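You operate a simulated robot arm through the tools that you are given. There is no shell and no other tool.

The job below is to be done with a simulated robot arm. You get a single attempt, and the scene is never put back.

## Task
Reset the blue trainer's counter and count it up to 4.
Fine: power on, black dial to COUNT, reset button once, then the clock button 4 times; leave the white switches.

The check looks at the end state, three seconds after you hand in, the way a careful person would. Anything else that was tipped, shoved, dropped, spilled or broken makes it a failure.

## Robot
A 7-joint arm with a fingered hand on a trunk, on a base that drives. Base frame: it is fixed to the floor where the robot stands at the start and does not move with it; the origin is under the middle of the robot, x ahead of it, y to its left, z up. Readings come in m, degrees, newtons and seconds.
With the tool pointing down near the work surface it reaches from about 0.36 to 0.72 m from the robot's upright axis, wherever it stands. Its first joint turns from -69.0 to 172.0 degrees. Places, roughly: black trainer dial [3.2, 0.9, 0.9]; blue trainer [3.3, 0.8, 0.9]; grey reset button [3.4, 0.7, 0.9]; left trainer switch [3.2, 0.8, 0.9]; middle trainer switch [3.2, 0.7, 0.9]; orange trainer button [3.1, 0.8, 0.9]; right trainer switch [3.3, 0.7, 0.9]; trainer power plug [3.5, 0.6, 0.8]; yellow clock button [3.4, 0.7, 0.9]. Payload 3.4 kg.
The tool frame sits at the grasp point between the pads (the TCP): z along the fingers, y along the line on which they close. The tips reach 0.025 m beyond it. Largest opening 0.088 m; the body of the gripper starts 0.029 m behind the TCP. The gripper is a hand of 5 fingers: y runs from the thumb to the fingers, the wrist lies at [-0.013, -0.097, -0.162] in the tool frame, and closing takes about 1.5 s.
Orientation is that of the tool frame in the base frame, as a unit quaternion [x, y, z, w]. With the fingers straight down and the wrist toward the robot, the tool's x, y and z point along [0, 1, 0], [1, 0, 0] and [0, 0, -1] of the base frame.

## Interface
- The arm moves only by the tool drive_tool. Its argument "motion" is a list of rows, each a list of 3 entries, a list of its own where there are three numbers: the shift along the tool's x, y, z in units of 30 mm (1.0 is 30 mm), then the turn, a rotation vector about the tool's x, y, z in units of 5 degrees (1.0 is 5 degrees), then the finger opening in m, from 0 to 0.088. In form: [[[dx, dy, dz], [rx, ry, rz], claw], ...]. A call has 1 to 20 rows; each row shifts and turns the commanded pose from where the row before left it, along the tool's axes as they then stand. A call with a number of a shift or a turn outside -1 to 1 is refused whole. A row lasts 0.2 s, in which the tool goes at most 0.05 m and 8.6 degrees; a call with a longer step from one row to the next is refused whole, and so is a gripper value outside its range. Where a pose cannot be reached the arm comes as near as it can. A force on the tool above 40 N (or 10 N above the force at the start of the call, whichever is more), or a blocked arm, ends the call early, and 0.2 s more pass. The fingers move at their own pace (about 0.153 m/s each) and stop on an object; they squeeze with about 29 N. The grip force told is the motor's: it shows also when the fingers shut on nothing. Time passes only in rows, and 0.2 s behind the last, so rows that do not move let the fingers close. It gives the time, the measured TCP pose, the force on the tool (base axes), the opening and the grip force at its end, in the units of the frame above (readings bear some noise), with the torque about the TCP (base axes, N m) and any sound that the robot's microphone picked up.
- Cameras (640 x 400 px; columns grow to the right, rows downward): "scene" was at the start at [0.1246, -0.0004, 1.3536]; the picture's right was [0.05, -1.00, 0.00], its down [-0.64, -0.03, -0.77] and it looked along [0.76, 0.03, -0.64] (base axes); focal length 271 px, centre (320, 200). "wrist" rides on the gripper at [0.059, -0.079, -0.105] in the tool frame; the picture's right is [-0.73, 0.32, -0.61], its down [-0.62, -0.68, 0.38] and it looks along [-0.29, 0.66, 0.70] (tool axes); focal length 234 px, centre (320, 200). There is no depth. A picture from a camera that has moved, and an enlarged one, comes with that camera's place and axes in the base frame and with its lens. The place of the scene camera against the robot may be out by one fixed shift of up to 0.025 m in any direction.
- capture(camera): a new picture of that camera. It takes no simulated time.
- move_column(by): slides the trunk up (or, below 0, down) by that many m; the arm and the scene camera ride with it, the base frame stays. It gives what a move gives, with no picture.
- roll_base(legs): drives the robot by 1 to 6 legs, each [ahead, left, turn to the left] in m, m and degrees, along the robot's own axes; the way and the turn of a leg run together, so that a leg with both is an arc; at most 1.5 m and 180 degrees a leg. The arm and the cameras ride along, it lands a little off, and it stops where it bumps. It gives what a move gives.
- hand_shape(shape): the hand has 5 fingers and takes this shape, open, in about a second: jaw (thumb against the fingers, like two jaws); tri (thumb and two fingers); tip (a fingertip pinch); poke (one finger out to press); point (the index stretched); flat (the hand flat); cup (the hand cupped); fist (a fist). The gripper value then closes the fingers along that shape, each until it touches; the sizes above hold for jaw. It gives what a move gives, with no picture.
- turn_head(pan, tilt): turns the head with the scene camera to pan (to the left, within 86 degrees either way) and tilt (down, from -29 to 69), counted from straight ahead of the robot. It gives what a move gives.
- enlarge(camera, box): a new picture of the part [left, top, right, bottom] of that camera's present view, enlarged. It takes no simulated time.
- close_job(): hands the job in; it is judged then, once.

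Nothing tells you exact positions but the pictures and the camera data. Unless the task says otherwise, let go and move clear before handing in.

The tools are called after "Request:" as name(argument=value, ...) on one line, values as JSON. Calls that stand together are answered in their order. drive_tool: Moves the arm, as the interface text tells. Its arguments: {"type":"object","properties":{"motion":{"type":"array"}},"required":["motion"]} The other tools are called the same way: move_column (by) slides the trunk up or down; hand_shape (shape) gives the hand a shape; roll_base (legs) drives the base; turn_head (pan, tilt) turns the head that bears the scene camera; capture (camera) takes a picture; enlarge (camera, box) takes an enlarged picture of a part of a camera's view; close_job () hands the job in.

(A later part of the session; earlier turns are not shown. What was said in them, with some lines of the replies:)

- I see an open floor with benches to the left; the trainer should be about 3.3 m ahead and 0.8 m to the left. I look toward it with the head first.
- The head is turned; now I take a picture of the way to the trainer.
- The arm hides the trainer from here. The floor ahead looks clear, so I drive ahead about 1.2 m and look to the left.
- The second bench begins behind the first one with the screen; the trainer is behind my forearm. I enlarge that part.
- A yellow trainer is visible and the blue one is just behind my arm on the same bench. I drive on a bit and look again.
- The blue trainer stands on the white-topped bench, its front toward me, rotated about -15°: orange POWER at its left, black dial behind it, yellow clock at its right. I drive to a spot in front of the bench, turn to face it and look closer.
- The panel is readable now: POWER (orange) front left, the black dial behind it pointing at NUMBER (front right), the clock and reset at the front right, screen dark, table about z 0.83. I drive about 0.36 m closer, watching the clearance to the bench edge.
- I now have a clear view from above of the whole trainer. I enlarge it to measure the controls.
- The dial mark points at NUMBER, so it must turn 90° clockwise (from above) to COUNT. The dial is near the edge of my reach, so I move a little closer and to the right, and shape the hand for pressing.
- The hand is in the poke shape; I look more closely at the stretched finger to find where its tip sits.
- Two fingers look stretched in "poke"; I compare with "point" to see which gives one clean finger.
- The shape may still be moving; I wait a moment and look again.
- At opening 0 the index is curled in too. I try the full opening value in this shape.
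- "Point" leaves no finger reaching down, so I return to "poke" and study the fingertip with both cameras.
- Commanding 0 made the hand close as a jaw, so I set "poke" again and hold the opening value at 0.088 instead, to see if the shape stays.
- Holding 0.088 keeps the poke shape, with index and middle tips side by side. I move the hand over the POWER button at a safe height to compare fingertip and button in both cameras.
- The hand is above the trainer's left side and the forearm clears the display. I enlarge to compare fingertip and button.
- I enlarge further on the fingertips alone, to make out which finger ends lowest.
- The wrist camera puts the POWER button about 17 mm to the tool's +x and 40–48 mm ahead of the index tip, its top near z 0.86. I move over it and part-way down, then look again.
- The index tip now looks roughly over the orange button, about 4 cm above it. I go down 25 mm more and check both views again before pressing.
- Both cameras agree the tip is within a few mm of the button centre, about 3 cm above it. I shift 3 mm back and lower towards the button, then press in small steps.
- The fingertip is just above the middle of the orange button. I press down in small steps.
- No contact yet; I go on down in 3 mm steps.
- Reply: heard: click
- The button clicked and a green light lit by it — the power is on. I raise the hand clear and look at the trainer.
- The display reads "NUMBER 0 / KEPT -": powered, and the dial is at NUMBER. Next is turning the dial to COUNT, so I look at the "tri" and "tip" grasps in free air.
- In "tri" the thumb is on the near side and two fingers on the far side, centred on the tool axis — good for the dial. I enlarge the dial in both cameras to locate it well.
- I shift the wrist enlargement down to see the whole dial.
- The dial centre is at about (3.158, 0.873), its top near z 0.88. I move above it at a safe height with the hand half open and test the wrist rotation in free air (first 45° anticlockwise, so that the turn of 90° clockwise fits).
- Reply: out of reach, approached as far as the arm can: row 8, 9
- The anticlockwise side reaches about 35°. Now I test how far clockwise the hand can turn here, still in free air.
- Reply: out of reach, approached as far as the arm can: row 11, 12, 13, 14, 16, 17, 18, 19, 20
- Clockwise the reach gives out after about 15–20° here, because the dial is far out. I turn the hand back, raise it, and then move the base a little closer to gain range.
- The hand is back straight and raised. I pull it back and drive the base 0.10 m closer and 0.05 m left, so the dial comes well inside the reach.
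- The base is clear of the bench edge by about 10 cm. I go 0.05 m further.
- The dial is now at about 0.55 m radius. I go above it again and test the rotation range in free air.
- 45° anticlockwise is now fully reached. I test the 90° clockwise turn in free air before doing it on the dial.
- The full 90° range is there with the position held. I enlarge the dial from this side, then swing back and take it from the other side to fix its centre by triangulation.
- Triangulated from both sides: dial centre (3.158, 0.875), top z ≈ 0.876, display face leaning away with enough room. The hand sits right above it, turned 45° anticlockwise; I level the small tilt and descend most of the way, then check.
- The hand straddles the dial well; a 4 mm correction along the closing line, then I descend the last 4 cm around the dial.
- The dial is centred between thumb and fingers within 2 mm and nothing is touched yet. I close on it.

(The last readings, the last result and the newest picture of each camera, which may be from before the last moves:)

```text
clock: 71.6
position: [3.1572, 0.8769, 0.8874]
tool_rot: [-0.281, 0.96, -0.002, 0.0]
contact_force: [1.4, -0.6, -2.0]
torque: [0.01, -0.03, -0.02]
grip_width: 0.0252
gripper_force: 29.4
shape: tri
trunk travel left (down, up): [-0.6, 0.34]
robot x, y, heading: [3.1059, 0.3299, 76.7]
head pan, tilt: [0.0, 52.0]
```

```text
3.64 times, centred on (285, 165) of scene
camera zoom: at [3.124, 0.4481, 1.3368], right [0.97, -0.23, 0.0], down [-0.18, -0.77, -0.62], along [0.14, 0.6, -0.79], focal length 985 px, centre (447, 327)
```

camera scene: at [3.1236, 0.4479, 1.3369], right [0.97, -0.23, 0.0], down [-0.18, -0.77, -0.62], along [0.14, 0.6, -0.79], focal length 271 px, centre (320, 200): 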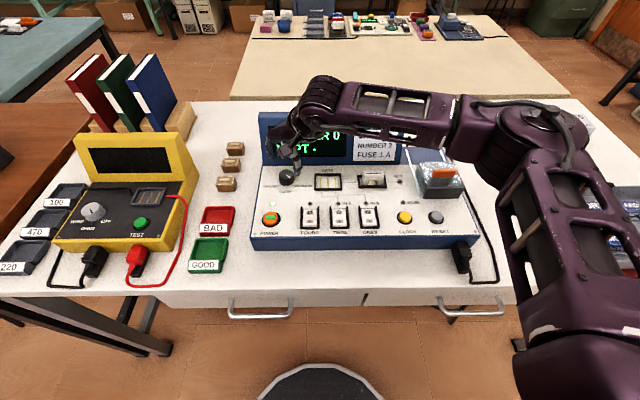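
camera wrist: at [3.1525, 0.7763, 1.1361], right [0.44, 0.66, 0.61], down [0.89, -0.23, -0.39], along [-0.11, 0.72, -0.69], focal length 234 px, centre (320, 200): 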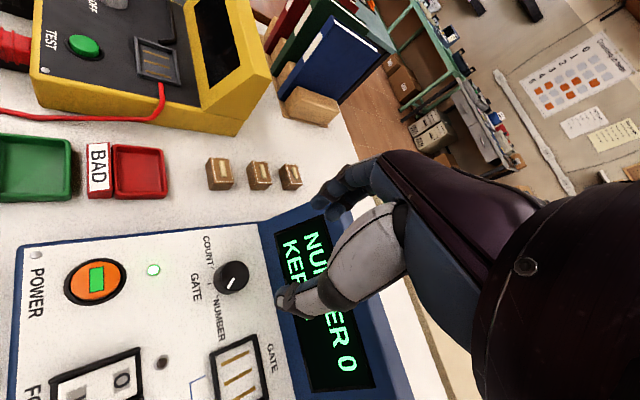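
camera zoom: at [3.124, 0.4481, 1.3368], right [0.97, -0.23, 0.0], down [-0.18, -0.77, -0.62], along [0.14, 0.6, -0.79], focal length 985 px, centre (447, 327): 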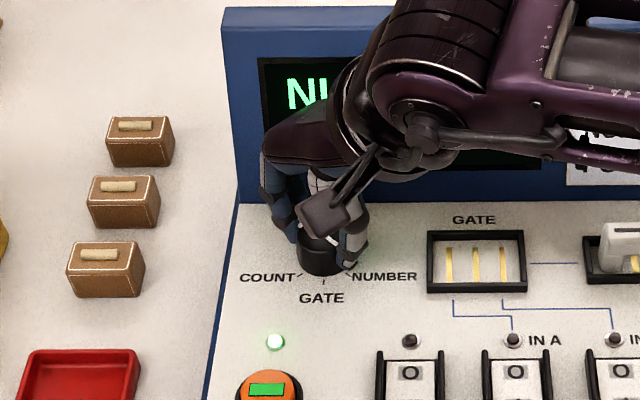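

The grip holds the dial at 29 N and the trainer has not moved. I turn 20° clockwise first and check the forces.

Request:
drive_tool(motion=[[[0, 0, 0], [0, 0, 1], 0.02], [[0, 0, 0], [0, 0, 1], 0.02], [[0, 0, 0], [0, 0, 1], 0.02], [[0, 0, 0], [0, 0, 1], 0.02]])

Request:
enlarge(camera="scene", box=[230, 110, 340, 220])

Request:
enlarge(camera="wrist", box=[220, 160, 380, 340])

```text
clock: 72.6
position: [3.1564, 0.8775, 0.8876]
tool_rot: [-0.11, 0.994, -0.001, 0.0]
contact_force: [2.4, -6.6, -4.8]
torque: [-0.12, -0.01, 0.02]
grip_width: 0.0245
gripper_force: 29.4
shape: tri
trunk travel left (down, up): [-0.6, 0.34]
robot x, y, heading: [3.1065, 0.3301, 76.5]
head pan, tilt: [0.0, 52.0]
```

```text
3.64 times, centred on (285, 165) of scene
camera zoom: at [3.1239, 0.4473, 1.3369], right [0.97, -0.23, 0.0], down [-0.18, -0.77, -0.62], along [0.14, 0.6, -0.79], focal length 985 px, centre (447, 327)
```

zoom: 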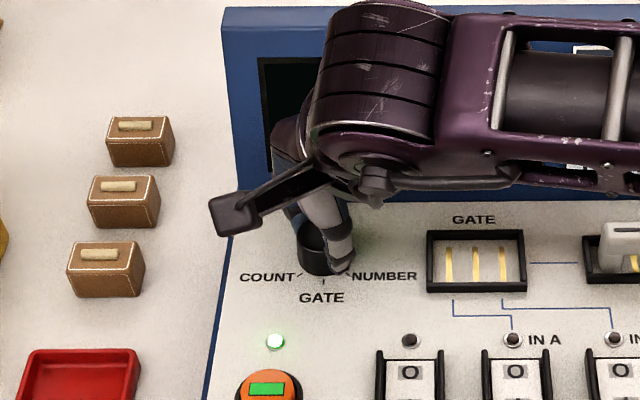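

```text
2.22 times, centred on (300, 250) of wrist
camera zoom: at [3.117, 0.788, 0.9938], right [0.64, 0.47, 0.61], down [0.76, -0.53, -0.38], along [0.14, 0.7, -0.7], focal length 520 px, centre (364, 89)
```

zoom: 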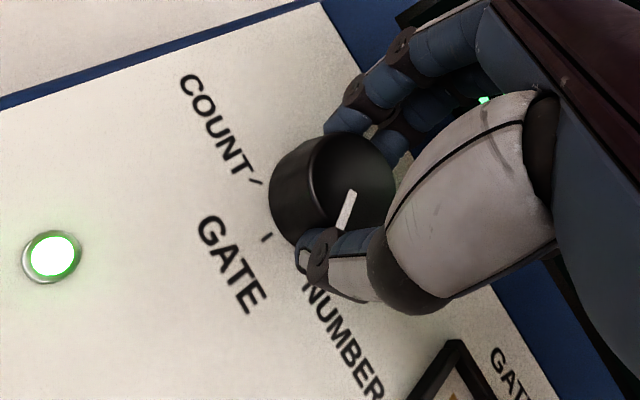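

The mark keeps its place against the hand, so the dial turns with it. I ease about 1 mm back to relieve the small side force, and go on turning.

Request:
drive_tool(motion=[[[0, -0.04, 0], [0, 0, 1], 0.02], [[0, 0, 0], [0, 0, 1], 0.02], [[0, 0, 0], [0, 0, 1], 0.02], [[0, 0, 0], [0, 0, 1], 0.02], [[0, 0, 0], [0, 0, 1], 0.02]])

Request:
enlarge(camera="scene", box=[230, 110, 340, 220])

Request:
enlarge(camera="wrist", box=[220, 160, 380, 340])

```text
clock: 73.8
position: [3.157, 0.8763, 0.8874]
tool_rot: [0.108, 0.994, -0.001, 0.001]
contact_force: [-1.9, -6.0, -7.8]
torque: [-0.08, 0.05, 0.0]
grip_width: 0.0245
gripper_force: 28.5
shape: tri
trunk travel left (down, up): [-0.6, 0.34]
robot x, y, heading: [3.1058, 0.329, 76.7]
head pan, tilt: [0.0, 52.0]
```

```text
3.64 times, centred on (285, 165) of scene
camera zoom: at [3.1232, 0.448, 1.3368], right [0.97, -0.23, 0.0], down [-0.18, -0.77, -0.62], along [0.14, 0.6, -0.79], focal length 985 px, centre (447, 327)
```

zoom: 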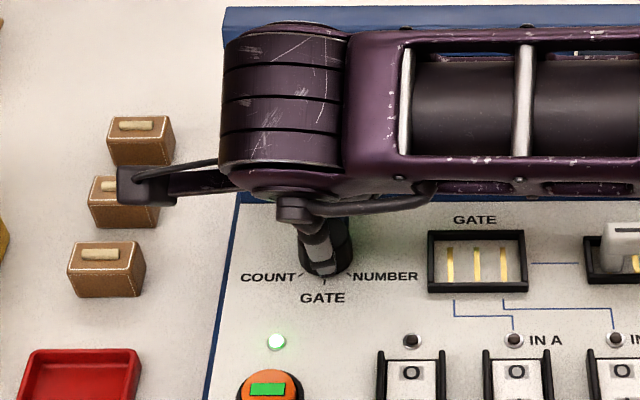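

```text
2.22 times, centred on (300, 250) of wrist
camera zoom: at [3.083, 0.8131, 0.994], right [0.78, 0.16, 0.61], down [0.46, -0.8, -0.38], along [0.43, 0.58, -0.7], focal length 520 px, centre (364, 89)
```

zoom: 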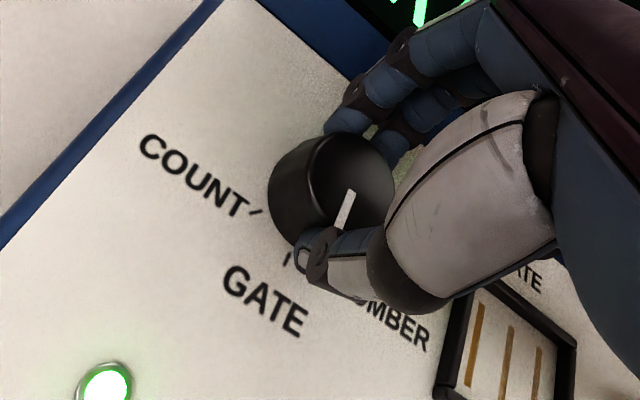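

Halfway: the mark is at GATE, the trainer still in place. I continue with small relief of the side and vertical force.

Request:
drive_tool(motion=[[[0, -0.04, 0.04], [0, 0, 1], 0.02], [[0, 0, 0], [0, 0, 1], 0.02], [[0, 0, 0], [0, 0, 1], 0.02], [[0, 0, 0], [0, 0, 1], 0.02], [[0, 0, 0], [0, 0, 1], 0.02]])

Request:
enlarge(camera="scene", box=[230, 110, 340, 220])

Request:
enlarge(camera="wrist", box=[220, 160, 380, 340])

```text
clock: 75.0
position: [3.1558, 0.8763, 0.8872]
tool_rot: [0.32, 0.947, 0.0, 0.0]
contact_force: [-2.8, -0.7, 3.2]
torque: [0.02, 0.01, 0.01]
grip_width: 0.0244
gripper_force: 29.1
shape: tri
trunk travel left (down, up): [-0.6, 0.34]
robot x, y, heading: [3.1033, 0.3271, 76.7]
head pan, tilt: [0.0, 52.0]
```

```text
3.64 times, centred on (285, 165) of scene
camera zoom: at [3.1228, 0.4473, 1.337], right [0.97, -0.23, 0.0], down [-0.18, -0.77, -0.62], along [0.14, 0.6, -0.79], focal length 985 px, centre (447, 327)
```

zoom: 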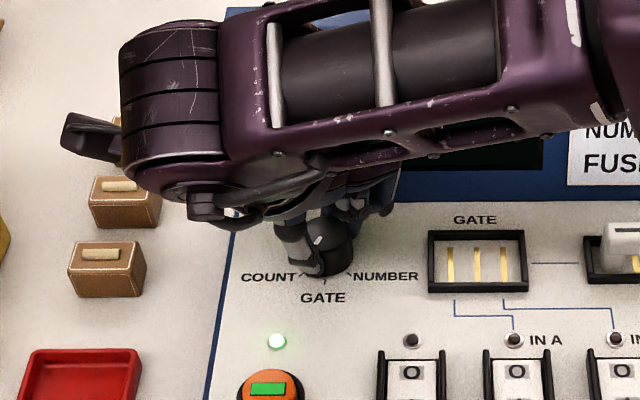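

```text
2.22 times, centred on (300, 250) of wrist
camera zoom: at [3.0626, 0.8496, 0.9933], right [0.77, -0.19, 0.61], down [0.08, -0.92, -0.38], along [0.63, 0.35, -0.69], focal length 520 px, centre (364, 89)
```

zoom: 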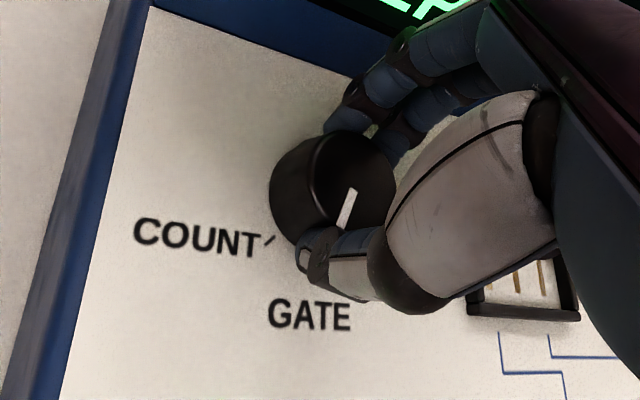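

70° done. Four more steps of 5° to bring the mark to COUNT.

Request:
drive_tool(motion=[[[0, 0, 0], [0, 0, 1], 0.02], [[0, 0, 0], [0, 0, 1], 0.02], [[0, 0, 0], [0, 0, 1], 0.02], [[0, 0, 0], [0, 0, 1], 0.02]])

Request:
enlarge(camera="scene", box=[230, 110, 340, 220])

Request:
enlarge(camera="wrist", box=[220, 160, 380, 340])

```text
clock: 76.0
position: [3.1573, 0.8757, 0.8874]
tool_rot: [0.48, 0.877, 0.002, 0.0]
contact_force: [-3.6, 0.6, 5.7]
torque: [0.06, 0.04, 0.01]
grip_width: 0.0244
gripper_force: 28.5
shape: tri
trunk travel left (down, up): [-0.6, 0.34]
robot x, y, heading: [3.1114, 0.3304, 76.6]
head pan, tilt: [0.0, 52.0]
```

```text
3.64 times, centred on (285, 165) of scene
camera zoom: at [3.1226, 0.447, 1.337], right [0.97, -0.23, 0.0], down [-0.18, -0.77, -0.62], along [0.14, 0.6, -0.79], focal length 985 px, centre (447, 327)
```

zoom: 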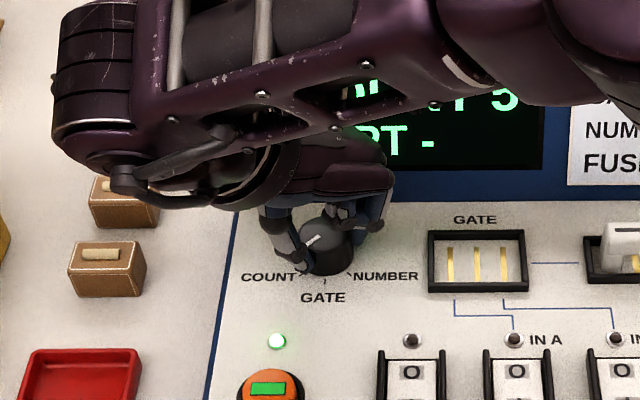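

```text
2.22 times, centred on (300, 250) of wrist
camera zoom: at [3.0589, 0.8833, 0.9931], right [0.66, -0.44, 0.61], down [-0.24, -0.89, -0.38], along [0.71, 0.11, -0.69], focal length 520 px, centre (364, 89)
```

zoom: 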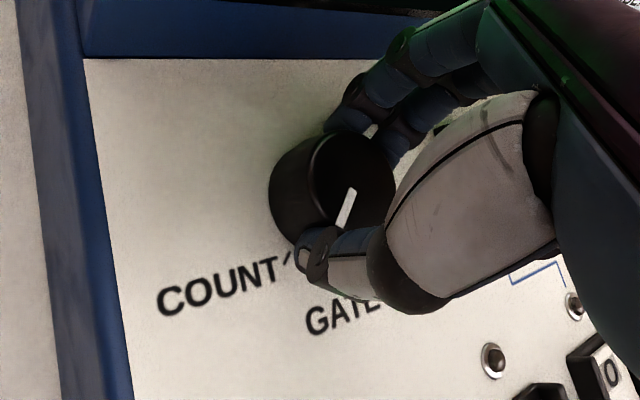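

The display now shows "…T 5", i.e. COUNT 5: the dial is at COUNT. I open the hand and raise it straight up.

Request:
drive_tool(motion=[[[0, 0, 0], [0, 0, 0], 0.055], [[0, 0, 0], [0, 0, 0], 0.055], [[0, 0, 0], [0, 0, 0], 0.055], [[0, 0, 0], [0, 0, 0], 0.055]])

Request:
drive_tool(motion=[[[0, 0, -0.5], [0, 0, 0], 0.055], [[0, 0, -1], [0, 0, 0], 0.055], [[0, 0, -1], [0, 0, 0], 0.055], [[0, 0, -1], [0, 0, 0], 0.055], [[0, 0, -1], [0, 0, 0], 0.055], [[0, 0, -1], [0, 0, 0], 0.055]])

Request:
capture(camera="scene")

Request:
capture(camera="wrist")

```text
clock: 77.0
position: [3.1573, 0.8777, 0.8859]
tool_rot: [0.48, 0.877, -0.001, 0.001]
contact_force: [-0.4, -0.4, -0.4]
torque: [0.02, -0.01, 0.0]
grip_width: 0.0546
gripper_force: 0.1
shape: tri
trunk travel left (down, up): [-0.6, 0.34]
robot x, y, heading: [3.1063, 0.3308, 76.7]
head pan, tilt: [0.0, 52.0]
```

```text
clock: 78.4
position: [3.1569, 0.8764, 1.0523]
tool_rot: [0.479, 0.878, 0.0, 0.0]
contact_force: [0.1, -0.3, 0.4]
torque: [-0.02, 0.02, 0.03]
grip_width: 0.0548
gripper_force: 0.1
shape: tri
trunk travel left (down, up): [-0.6, 0.34]
robot x, y, heading: [3.103, 0.3317, 76.7]
head pan, tilt: [0.0, 52.0]
```

```text
taken
camera scene: at [3.1234, 0.4471, 1.3369], right [0.97, -0.23, 0.0], down [-0.18, -0.77, -0.62], along [0.14, 0.6, -0.79], focal length 271 px, centre (320, 200)
```

scene: 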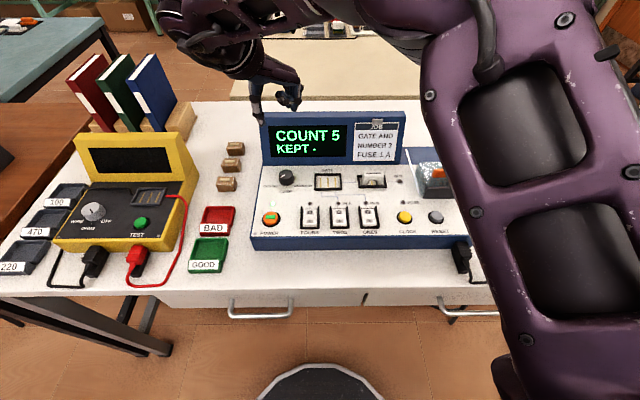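

```text
taken
camera wrist: at [3.0585, 0.883, 1.1583], right [0.66, -0.44, 0.61], down [-0.24, -0.89, -0.38], along [0.71, 0.11, -0.7], focal length 234 px, centre (320, 200)
```

wrist: 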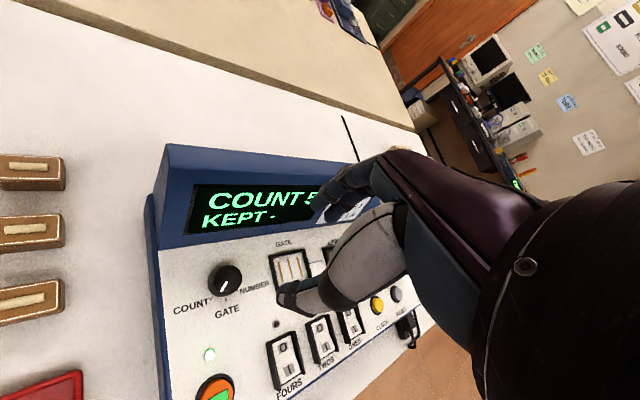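

Request:
enlarge(camera="scene", box=[244, 105, 340, 245])

Request:
enlarge(camera="wrist", box=[170, 230, 280, 340])

Request:
enlarge(camera="scene", box=[370, 150, 482, 290])

```text
2.86 times, centred on (292, 175) of scene
camera zoom: at [3.1234, 0.4471, 1.3369], right [0.97, -0.23, 0.0], down [-0.18, -0.77, -0.62], along [0.14, 0.6, -0.79], focal length 774 px, centre (400, 271)
```

zoom: 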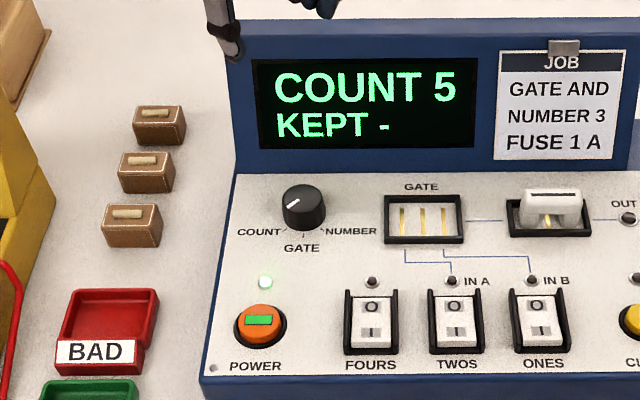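

```text
3.64 times, centred on (225, 285) of wrist
camera zoom: at [3.0585, 0.883, 1.1583], right [0.66, -0.44, 0.61], down [-0.24, -0.89, -0.38], along [0.71, 0.11, -0.7], focal length 852 px, centre (666, -109)
```

zoom: 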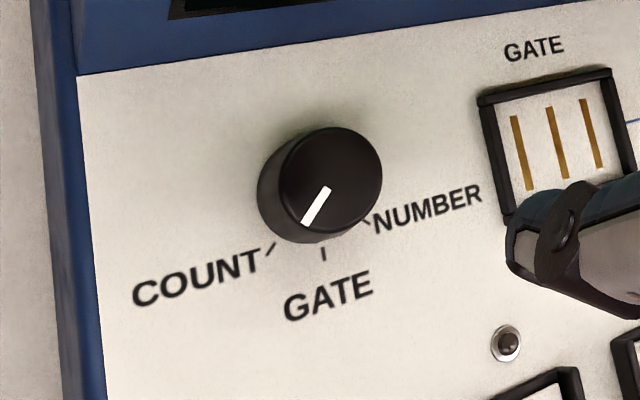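

```text
2.86 times, centred on (426, 220) of scene
camera zoom: at [3.1234, 0.4471, 1.3369], right [0.97, -0.23, 0.0], down [-0.18, -0.77, -0.62], along [0.14, 0.6, -0.79], focal length 774 px, centre (17, 143)
```

zoom: 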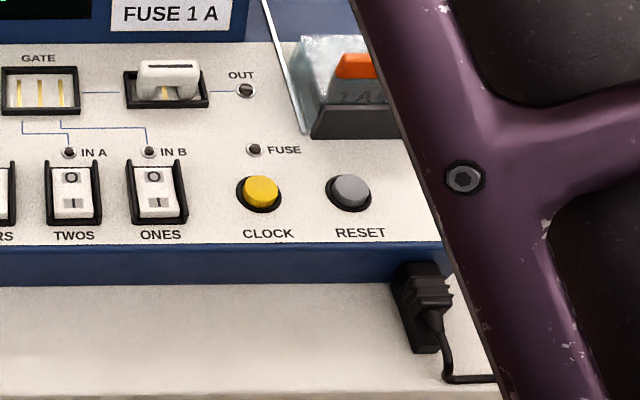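

The dial mark is at COUNT and the display reads "COUNT 5". Now I turn the hand back straight, raise a bit, set "poke" again, and go to the grey RESET button.

Request:
drive_tool(motion=[[[0, 0, -0.3], [0, 0, -0.98], 0.088], [[0, 0, -0.3], [0, 0, -0.98], 0.088], [[0, 0, -0.3], [0, 0, -0.98], 0.088], [[0, 0, 0], [0, 0, -0.98], 0.088], [[0, 0, 0], [0, 0, -0.98], 0.088], [[0, 0, 0], [0, 0, -0.98], 0.088], [[0, 0, 0], [0, 0, -0.98], 0.088], [[0, 0, 0], [0, 0, -0.98], 0.088], [[0, 0, 0], [0, 0, -0.98], 0.088], [[0, -1, 0], [0, 0, 0], 0.088], [[0, -1, 0], [0, 0, 0], 0.088], [[0, -1, 0], [0, 0, 0], 0.088]])

Request:
hand_shape(shape="poke")

Request:
drive_tool(motion=[[[-1, 0, 0], [0, 0, 0], 0.088], [[-1, 0, 0], [0, 0, 0], 0.088], [[-1, 0, 0], [0, 0, 0], 0.088], [[-1, 0, 0], [0, 0, 0], 0.088], [[-1, 0, 0], [0, 0, 0], 0.088], [[-1, 0, 0], [0, 0, 0], 0.088], [[0, 0, 0], [0, 0, 0], 0.088]])

Request:
capture(camera="scene")

Request:
capture(camera="wrist")

```text
clock: 81.0
position: [3.1345, 0.7871, 1.0771]
tool_rot: [0.116, 0.993, 0.001, 0.001]
contact_force: [-1.0, -0.1, -0.3]
torque: [-0.01, 0.0, 0.01]
grip_width: 0.088
gripper_force: 0.1
shape: tri
trunk travel left (down, up): [-0.6, 0.34]
robot x, y, heading: [3.1089, 0.3319, 76.5]
head pan, tilt: [0.0, 52.0]
```

```text
clock: 81.9
position: [3.1352, 0.7893, 1.0754]
tool_rot: [0.115, 0.993, 0.0, 0.001]
contact_force: [0.1, -0.2, 0.8]
torque: [0.04, -0.03, 0.01]
grip_width: 0.0
gripper_force: 0.0
shape: poke
trunk travel left (down, up): [-0.6, 0.34]
robot x, y, heading: [3.1001, 0.3309, 76.4]
head pan, tilt: [0.0, 52.0]
```

```text
clock: 83.5
position: [3.311, 0.7477, 1.0788]
tool_rot: [0.114, 0.993, -0.001, 0.001]
contact_force: [0.5, 0.4, 0.2]
torque: [0.01, -0.01, 0.03]
grip_width: 0.0001
gripper_force: 0.1
shape: poke
trunk travel left (down, up): [-0.6, 0.34]
robot x, y, heading: [3.1051, 0.3314, 76.7]
head pan, tilt: [0.0, 52.0]
```

```text
taken
camera scene: at [3.1229, 0.4484, 1.3368], right [0.97, -0.23, 0.0], down [-0.18, -0.77, -0.62], along [0.14, 0.6, -0.79], focal length 271 px, centre (320, 200)
```

scene: 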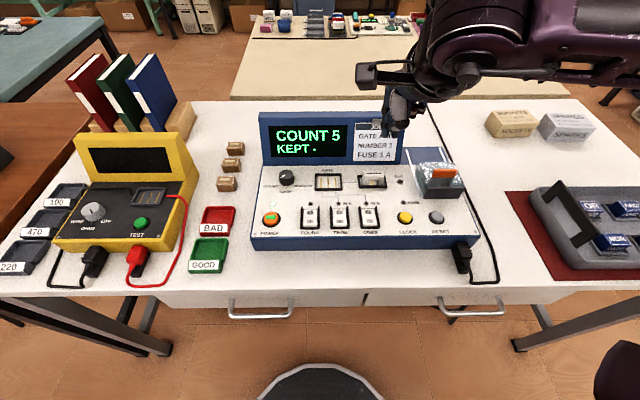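

```text
taken
camera wrist: at [3.2367, 0.6839, 1.1855], right [0.78, 0.15, 0.61], down [0.45, -0.81, -0.38], along [0.43, 0.57, -0.7], focal length 234 px, centre (320, 200)
```

wrist: 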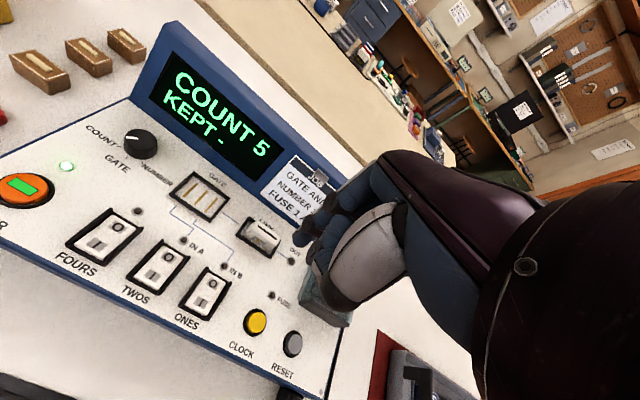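

The hand is near the right side; RESET is about 125 mm further right. I move most of the way there, lowering to about 10 cm above the panel, and look again.

Request:
drive_tool(motion=[[[-1, 0, 0.3], [0, 0, 0], 0.088], [[-1, 0, 0.6], [0, 0, 0], 0.088], [[-1, 0, 0.8], [0, 0, 0], 0.088], [[-0.8, 0, 0.8], [0, 0, 0], 0.088], [[0, 0, 0.5], [0, 0, 0], 0.088], [[0, 0, 0], [0, 0, 0], 0.088]])

Request:
capture(camera="scene")

Request:
enlarge(camera="scene", box=[384, 130, 484, 250])

Request:
capture(camera="wrist")

```text
clock: 84.9
position: [3.4242, 0.7207, 0.9889]
tool_rot: [0.116, 0.993, 0.0, 0.001]
contact_force: [-0.3, -0.5, -0.1]
torque: [0.0, 0.01, 0.02]
grip_width: 0.0001
gripper_force: 0.2
shape: poke
trunk travel left (down, up): [-0.6, 0.34]
robot x, y, heading: [3.1078, 0.3298, 76.6]
head pan, tilt: [0.0, 52.0]
```

```text
taken
camera scene: at [3.1239, 0.4477, 1.3369], right [0.97, -0.23, 0.0], down [-0.18, -0.77, -0.62], along [0.14, 0.6, -0.79], focal length 271 px, centre (320, 200)
```

scene: 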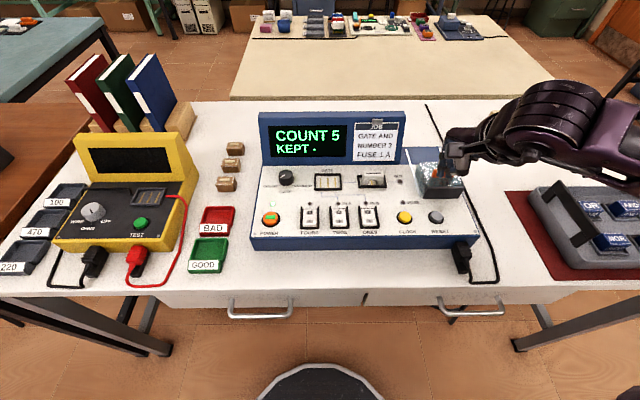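

```text
3.33 times, centred on (434, 190) of scene
camera zoom: at [3.1239, 0.4477, 1.3369], right [0.97, -0.23, 0.0], down [-0.18, -0.77, -0.62], along [0.14, 0.6, -0.79], focal length 903 px, centre (-60, 233)
```

zoom: 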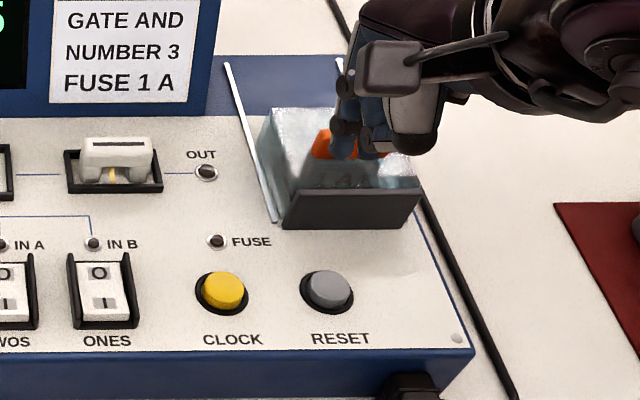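

```text
taken
camera wrist: at [3.3492, 0.658, 1.0961], right [0.78, 0.15, 0.61], down [0.45, -0.81, -0.38], along [0.43, 0.57, -0.7], focal length 234 px, centre (320, 200)
```

wrist: 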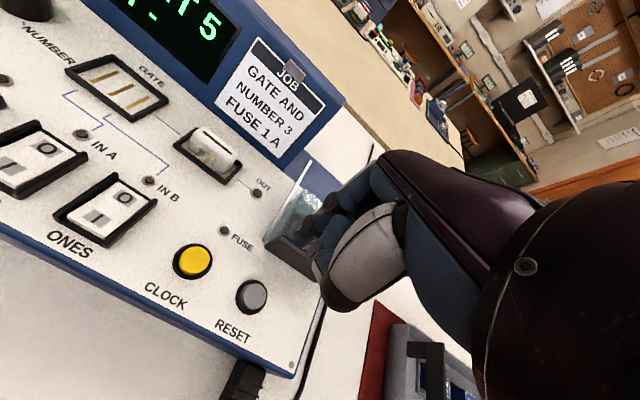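

The fuse cover stands close behind RESET, so I turn the hand 30° clockwise to bring the curled fingers away from it, still well above, and then look again.

Request:
drive_tool(motion=[[[0, 0, 0], [0, 0, 1], 0.088], [[0, 0, 0], [0, 0, 1], 0.088], [[0, 0, 0], [0, 0, 1], 0.088], [[0, 0, 0], [0, 0, 1], 0.088], [[0, 0, 0], [0, 0, 1], 0.088], [[0, 0, 0], [0, 0, 1], 0.088], [[0, 0, 0], [0, 0, 0], 0.088]])

Request:
capture(camera="scene")

Request:
enlarge(camera="wrist", box=[180, 160, 380, 360])

```text
clock: 86.5
position: [3.424, 0.721, 0.9899]
tool_rot: [0.369, 0.929, 0.0, 0.001]
contact_force: [0.7, -0.6, -0.3]
torque: [0.03, -0.04, 0.03]
grip_width: 0.0001
gripper_force: 0.1
shape: poke
trunk travel left (down, up): [-0.6, 0.34]
robot x, y, heading: [3.1028, 0.3302, 76.6]
head pan, tilt: [0.0, 52.0]
```

```text
taken
camera scene: at [3.1241, 0.4478, 1.3369], right [0.97, -0.23, 0.0], down [-0.18, -0.77, -0.62], along [0.14, 0.6, -0.79], focal length 271 px, centre (320, 200)
```

scene: 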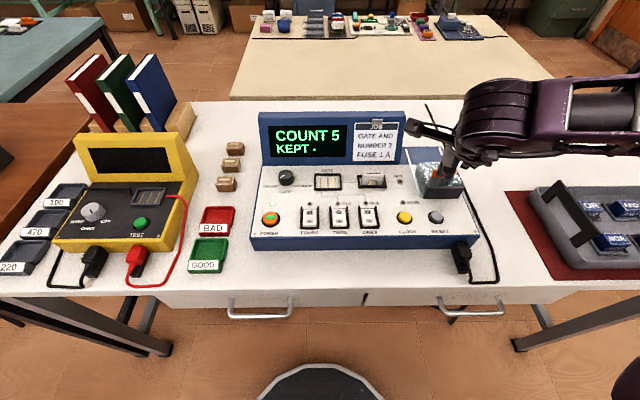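

```text
2.00 times, centred on (280, 260) of wrist
camera zoom: at [3.327, 0.7042, 1.0954], right [0.75, -0.26, 0.61], down [-0.01, -0.92, -0.38], along [0.66, 0.28, -0.7], focal length 468 px, centre (400, 80)
```

zoom: 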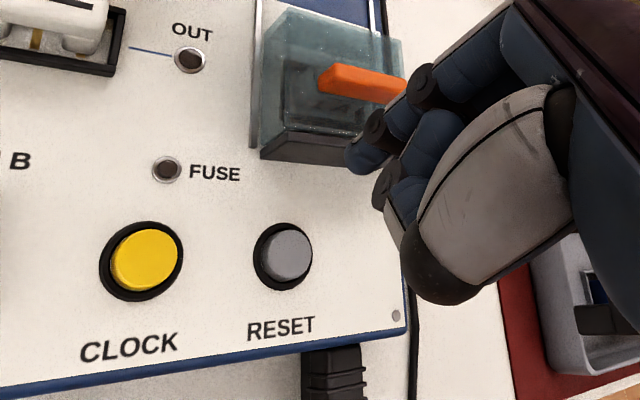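

RESET is at about (3.441, 0.705). I shift the fingertip over it and go down to about 5 cm above it, then check both views.

Request:
drive_tool(motion=[[[-0.35, 0.14, 0.3], [0, 0, 0], 0.088], [[-0.32, 0.14, 0.5], [0, 0, 0], 0.088], [[0, 0, 0.6], [0, 0, 0], 0.088], [[0, 0, 0.6], [0, 0, 0], 0.088], [[0, 0, 0], [0, 0, 0], 0.088]])

Request:
enlarge(camera="scene", box=[384, 130, 484, 250])

Request:
enlarge(camera="wrist", box=[220, 160, 360, 320])

```text
clock: 87.7
position: [3.4441, 0.7124, 0.9293]
tool_rot: [0.369, 0.929, 0.0, 0.0]
contact_force: [-0.1, -0.2, -0.2]
torque: [0.04, 0.0, -0.01]
grip_width: 0.0
gripper_force: 0.2
shape: poke
trunk travel left (down, up): [-0.6, 0.34]
robot x, y, heading: [3.1042, 0.3301, 76.6]
head pan, tilt: [0.0, 52.0]
```

```text
3.33 times, centred on (434, 190) of scene
camera zoom: at [3.1235, 0.4478, 1.3369], right [0.97, -0.23, 0.0], down [-0.18, -0.77, -0.62], along [0.14, 0.6, -0.79], focal length 903 px, centre (-60, 233)
```

zoom: 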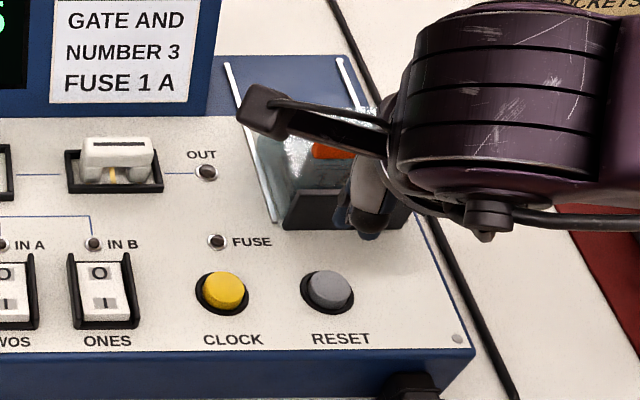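

```text
2.50 times, centred on (290, 240) of wrist
camera zoom: at [3.3466, 0.6958, 1.0362], right [0.75, -0.26, 0.61], down [-0.01, -0.92, -0.38], along [0.66, 0.28, -0.7], focal length 585 px, centre (395, 100)
```

zoom: 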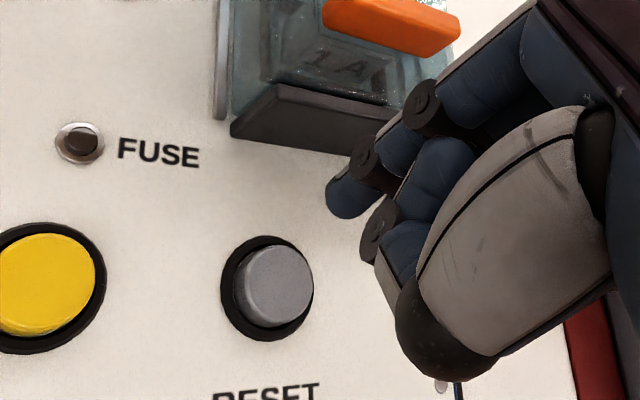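

This time the index tip sits slightly differently (near the tool axis), so the tip is about 10 mm off the button centre. I correct that and go down 3 cm, then check.

Request:
drive_tool(motion=[[[-0.32, -0.25, 0], [0, 0, 0], 0.088], [[0, 0, 0.4], [0, 0, 0], 0.088], [[0, 0, 0.4], [0, 0, 0], 0.088], [[0, 0, 0], [0, 0, 0], 0.088]])

Request:
enlarge(camera="scene", box=[390, 150, 470, 240])

Request:
enlarge(camera="wrist", box=[220, 160, 360, 320])

```text
clock: 88.7
position: [3.4455, 0.7035, 0.9058]
tool_rot: [0.369, 0.929, 0.0, 0.001]
contact_force: [-0.9, -0.2, -0.3]
torque: [0.01, 0.01, -0.02]
grip_width: 0.0002
gripper_force: 0.1
shape: poke
trunk travel left (down, up): [-0.6, 0.34]
robot x, y, heading: [3.1054, 0.3275, 76.8]
head pan, tilt: [0.0, 52.0]
```

```text
4.44 times, centred on (430, 195) of scene
camera zoom: at [3.1236, 0.448, 1.3369], right [0.97, -0.23, 0.0], down [-0.18, -0.77, -0.62], along [0.14, 0.6, -0.79], focal length 1204 px, centre (-169, 222)
```

zoom: 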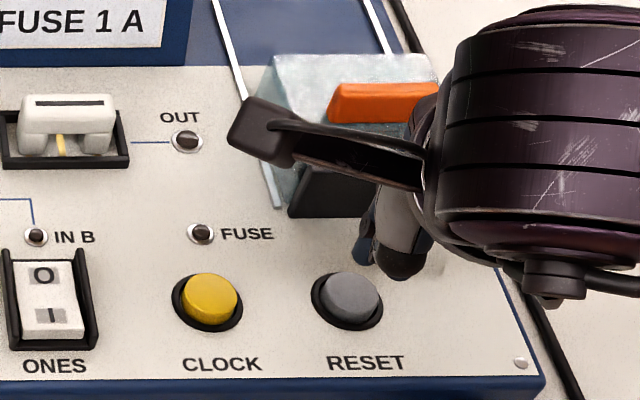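

```text
2.50 times, centred on (290, 240) of wrist
camera zoom: at [3.3493, 0.6859, 1.012], right [0.75, -0.26, 0.61], down [-0.01, -0.92, -0.38], along [0.66, 0.28, -0.7], focal length 585 px, centre (395, 100)
```

zoom: 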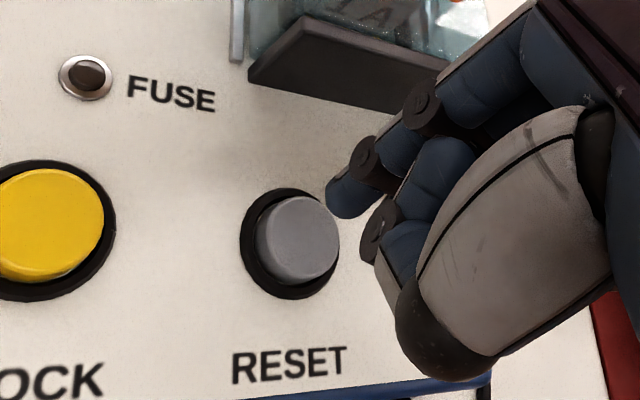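

The index tip is aligned over RESET within about 2 mm. I lower and press in small steps.

Request:
drive_tool(motion=[[[0, 0, 0.3], [0, 0, 0], 0.088], [[0, 0, 0.25], [0, 0, 0], 0.088], [[0, 0, 0.1], [0, 0, 0], 0.088]])

Request:
enlarge(camera="wrist", box=[220, 160, 360, 320])

Request:
enlarge(camera="scene", box=[250, 100, 470, 250])

```text
clock: 89.5
position: [3.4455, 0.7008, 0.8846]
tool_rot: [0.369, 0.93, 0.0, 0.0]
contact_force: [0.8, 0.1, 3.2]
torque: [-0.03, -0.05, 0.02]
grip_width: 0.0
gripper_force: 0.0
shape: poke
trunk travel left (down, up): [-0.6, 0.34]
robot x, y, heading: [3.1062, 0.3292, 76.8]
head pan, tilt: [0.0, 52.0]
heard: click
```

```text
2.50 times, centred on (290, 240) of wrist
camera zoom: at [3.349, 0.6841, 0.9924], right [0.75, -0.26, 0.61], down [-0.01, -0.92, -0.38], along [0.66, 0.28, -0.69], focal length 585 px, centre (395, 100)
```

zoom: 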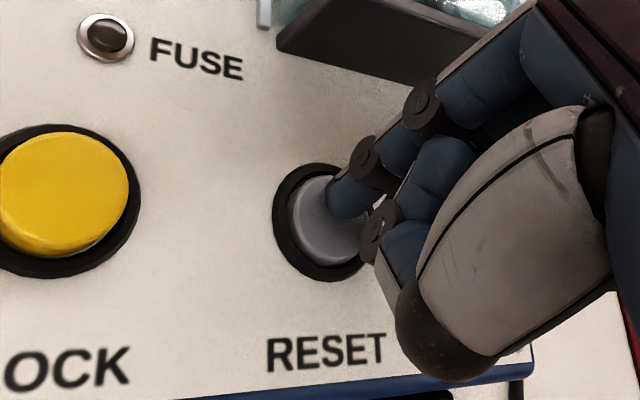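

```text
2.67 times, centred on (360, 175) of scene
camera zoom: at [3.1236, 0.4477, 1.337], right [0.97, -0.23, 0.0], down [-0.18, -0.77, -0.62], along [0.14, 0.6, -0.79], focal length 722 px, centre (213, 267)
```

zoom: 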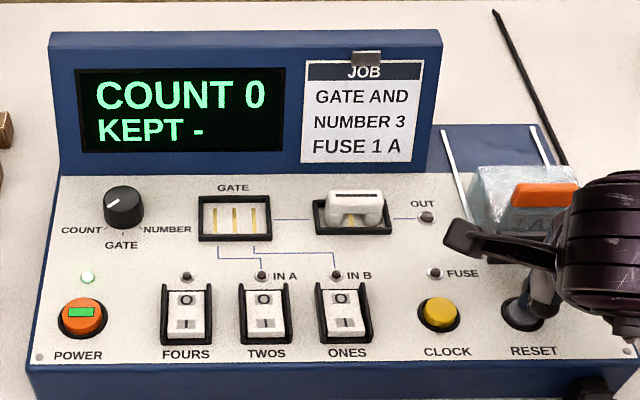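

Click, and the display reads "COUNT 0". I raise 4 cm and move over to the yellow CLOCK button.

Request:
drive_tool(motion=[[[0, 0, -0.5], [0, 0, 0], 0.088], [[0, 0, -0.8], [0, 0, 0], 0.088], [[0.93, -0.58, 0], [0, 0, 0], 0.088], [[0.93, -0.58, 0], [0, 0, 0], 0.088], [[0, 0, 0], [0, 0, 0], 0.088]])

Request:
enlarge(camera="scene", box=[250, 100, 470, 250])

Request:
enlarge(camera="wrist", box=[220, 160, 360, 320])

```text
clock: 90.7
position: [3.3813, 0.7134, 0.9245]
tool_rot: [0.37, 0.929, 0.0, 0.0]
contact_force: [-1.2, 0.3, 0.3]
torque: [-0.01, 0.01, -0.01]
grip_width: 0.0
gripper_force: 0.0
shape: poke
trunk travel left (down, up): [-0.6, 0.34]
robot x, y, heading: [3.1024, 0.3295, 76.8]
head pan, tilt: [0.0, 52.0]
```

```text
2.67 times, centred on (360, 175) of scene
camera zoom: at [3.1245, 0.4475, 1.3369], right [0.97, -0.23, 0.0], down [-0.18, -0.77, -0.62], along [0.14, 0.6, -0.79], focal length 722 px, centre (213, 267)
```

zoom: 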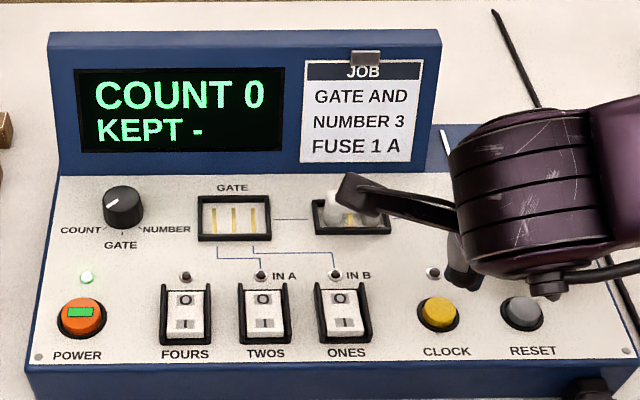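

```text
2.50 times, centred on (290, 240) of wrist
camera zoom: at [3.2842, 0.6972, 1.0305], right [0.75, -0.26, 0.61], down [-0.01, -0.92, -0.38], along [0.66, 0.28, -0.7], focal length 585 px, centre (395, 100)
```

zoom: 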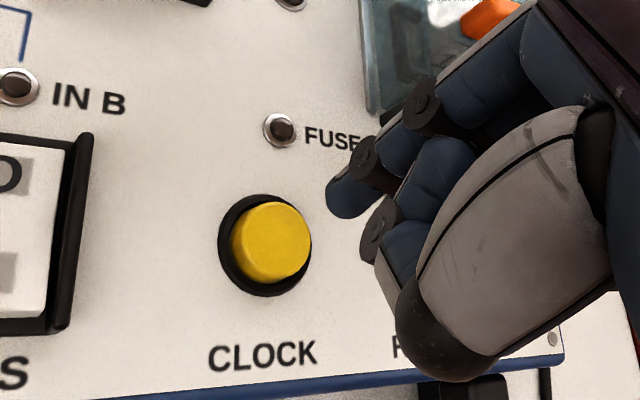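

The tip is over the yellow button within about 4 mm; I shift 3 mm and press once, then read the display.

Request:
drive_tool(motion=[[[0, 0.1, 0.5], [0, 0, 0], 0.088], [[0, 0, 0.5], [0, 0, 0], 0.088], [[0, 0, 0.2], [0, 0, 0], 0.088], [[0, 0, 0.1], [0, 0, 0], 0.088]])

Request:
enlarge(camera="scene", box=[250, 100, 470, 250])

Request:
enlarge(camera="wrist", box=[220, 160, 360, 320])

```text
clock: 91.7
position: [3.3822, 0.718, 0.8846]
tool_rot: [0.369, 0.929, 0.001, 0.001]
contact_force: [1.4, -0.2, 3.0]
torque: [-0.02, -0.03, 0.0]
grip_width: 0.0001
gripper_force: 0.1
shape: poke
trunk travel left (down, up): [-0.6, 0.34]
robot x, y, heading: [3.108, 0.3285, 76.6]
head pan, tilt: [0.0, 52.0]
heard: click
```

```text
2.67 times, centred on (360, 175) of scene
camera zoom: at [3.1237, 0.4477, 1.337], right [0.97, -0.23, 0.0], down [-0.18, -0.77, -0.62], along [0.14, 0.6, -0.79], focal length 722 px, centre (213, 267)
```

zoom: 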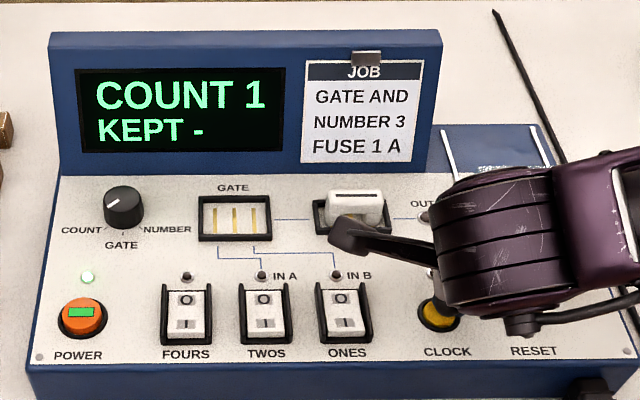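

```text
2.50 times, centred on (290, 240) of wrist
camera zoom: at [3.2856, 0.7009, 0.9924], right [0.75, -0.26, 0.61], down [-0.01, -0.92, -0.38], along [0.66, 0.28, -0.69], focal length 585 px, centre (395, 100)
```

zoom: 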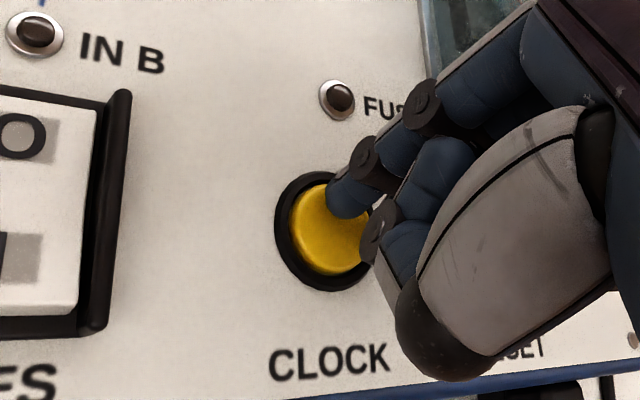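

COUNT 1. I lift 15 mm and press again the same way.

Request:
drive_tool(motion=[[[0, 0, -0.5], [0, 0, 0], 0.088], [[0, 0, 0], [0, 0, 0], 0.088], [[0, 0, 0.3], [0, 0, 0], 0.088], [[0, 0, 0.1], [0, 0, 0], 0.088], [[0, 0, 0.1], [0, 0, 0], 0.088]])

Request:
enlarge(camera="scene", box=[250, 100, 470, 250])

```text
clock: 92.9
position: [3.3823, 0.718, 0.8862]
tool_rot: [0.369, 0.929, 0.0, 0.001]
contact_force: [0.4, -0.1, 2.7]
torque: [-0.07, 0.01, 0.02]
grip_width: 0.0003
gripper_force: 0.1
shape: poke
trunk travel left (down, up): [-0.6, 0.34]
robot x, y, heading: [3.1031, 0.3305, 76.4]
head pan, tilt: [0.0, 52.0]
heard: click
```

```text
2.67 times, centred on (360, 175) of scene
camera zoom: at [3.1237, 0.4475, 1.337], right [0.97, -0.23, 0.0], down [-0.18, -0.77, -0.62], along [0.14, 0.6, -0.79], focal length 722 px, centre (213, 267)
```

zoom: 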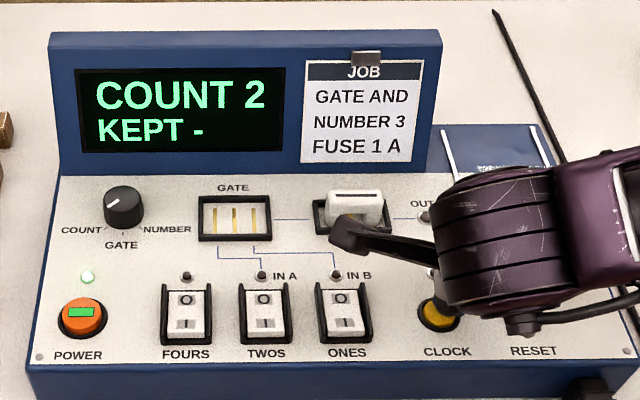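

COUNT 2. I press a third time.

Request:
drive_tool(motion=[[[0, 0, -0.5], [0, 0, 0], 0.088], [[0, 0, 0], [0, 0, 0], 0.088], [[0, 0, 0.3], [0, 0, 0], 0.088], [[0, 0, 0.1], [0, 0, 0], 0.088], [[0, 0, 0.1], [0, 0, 0], 0.088]])

Request:
enlarge(camera="scene", box=[250, 100, 470, 250])

```text
clock: 94.1
position: [3.3824, 0.7175, 0.8867]
tool_rot: [0.368, 0.93, 0.0, 0.001]
contact_force: [1.1, -0.2, 2.8]
torque: [-0.05, -0.04, 0.01]
grip_width: 0.0
gripper_force: 0.1
shape: poke
trunk travel left (down, up): [-0.6, 0.34]
robot x, y, heading: [3.1049, 0.329, 76.9]
head pan, tilt: [0.0, 52.0]
heard: click
```

```text
2.67 times, centred on (360, 175) of scene
camera zoom: at [3.1237, 0.4477, 1.337], right [0.97, -0.23, 0.0], down [-0.18, -0.77, -0.62], along [0.14, 0.6, -0.79], focal length 722 px, centre (213, 267)
```

zoom: 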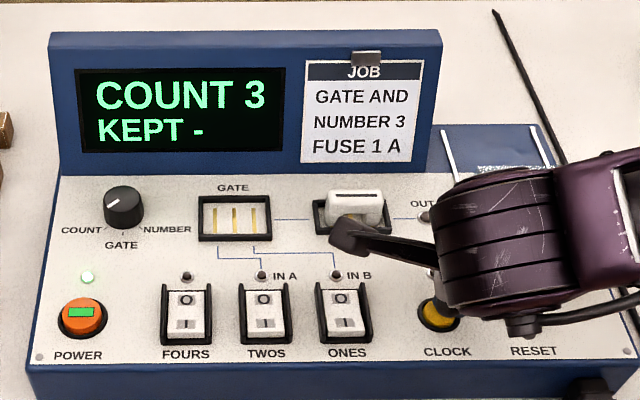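

COUNT 3. One last press of the clock button.

Request:
drive_tool(motion=[[[0, 0, -0.5], [0, 0, 0], 0.088], [[0, 0, 0], [0, 0, 0], 0.088], [[0, 0, 0.3], [0, 0, 0], 0.088], [[0, 0, 0.1], [0, 0, 0], 0.088], [[0, 0, 0.1], [0, 0, 0], 0.088]])

Request:
enlarge(camera="scene", box=[250, 100, 470, 250])

```text
clock: 95.3
position: [3.3815, 0.7162, 0.8855]
tool_rot: [0.37, 0.929, 0.001, 0.001]
contact_force: [0.5, -0.2, 3.0]
torque: [0.01, -0.04, -0.06]
grip_width: 0.0
gripper_force: 0.0
shape: poke
trunk travel left (down, up): [-0.6, 0.34]
robot x, y, heading: [3.1072, 0.3315, 76.5]
head pan, tilt: [0.0, 52.0]
heard: click
```

```text
2.67 times, centred on (360, 175) of scene
camera zoom: at [3.1237, 0.4476, 1.337], right [0.97, -0.23, 0.0], down [-0.18, -0.77, -0.62], along [0.14, 0.6, -0.79], focal length 722 px, centre (213, 267)
```

zoom: 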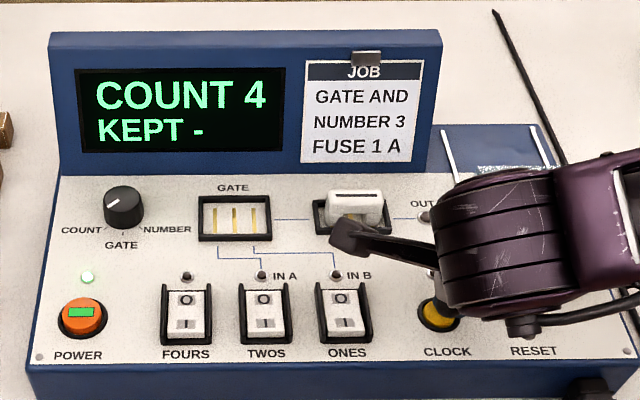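

The display reads "COUNT 4". I lift straight up and move the hand clear of the trainer.

Request:
drive_tool(motion=[[[0, 0, -0.6], [0, 0, 0], 0.088], [[0, 0, -1], [0, 0, 0], 0.088], [[0, 0, -1], [0, 0, 0], 0.088], [[0, 0, -1], [0, 0, 0], 0.088], [[0, 0, -1], [0, 0, 0], 0.088], [[0, 0, -1], [0, 0, 0], 0.088], [[0, 0, -1], [0, 0, 0], 0.088], [[0, -0.6, -0.5], [0, 0, 0], 0.088], [[0, -0.6, 0], [0, 0, 0], 0.088], [[0, 0, 0], [0, 0, 0], 0.088]])

Request:
capture(camera="scene")

Request:
enlarge(camera="scene", box=[244, 100, 484, 250])

```text
clock: 97.5
position: [3.359, 0.6916, 1.0973]
tool_rot: [0.369, 0.93, 0.0, 0.0]
contact_force: [-0.8, 0.4, 0.5]
torque: [-0.01, 0.0, 0.01]
grip_width: 0.0
gripper_force: 0.0
shape: poke
trunk travel left (down, up): [-0.6, 0.34]
robot x, y, heading: [3.1028, 0.3317, 76.3]
head pan, tilt: [0.0, 52.0]
```

```text
taken
camera scene: at [3.1239, 0.4481, 1.3369], right [0.97, -0.23, 0.0], down [-0.18, -0.77, -0.62], along [0.14, 0.6, -0.79], focal length 271 px, centre (320, 200)
```

scene: 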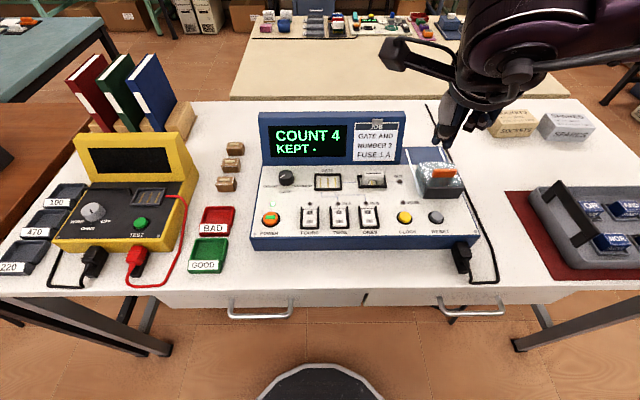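

```text
2.67 times, centred on (364, 175) of scene
camera zoom: at [3.1239, 0.4481, 1.3369], right [0.97, -0.23, 0.0], down [-0.18, -0.77, -0.62], along [0.14, 0.6, -0.79], focal length 722 px, centre (203, 267)
```

zoom: 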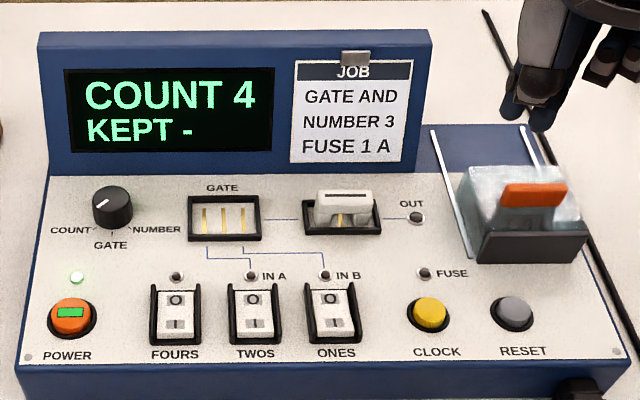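

The display holds "COUNT 4", the power light is on, the dial is at COUNT, the white switches look as they did and nothing else has moved; the hand is well clear. I hand in.

Request:
close_job()

```text
The job is handed in.
```

The blue trainer is powered on, with its black dial at COUNT and the display reading "COUNT 4". It had read "COUNT 5" when I turned the dial to COUNT. One press of reset brought it to 0, and four presses of the clock button took it up to 4; I read the display after each.

The white switches look as they did at the start, and I saw nothing else on the bench moved. The hand was raised clear of the trainer before I handed in. I handed the job in but have not seen the check's result.
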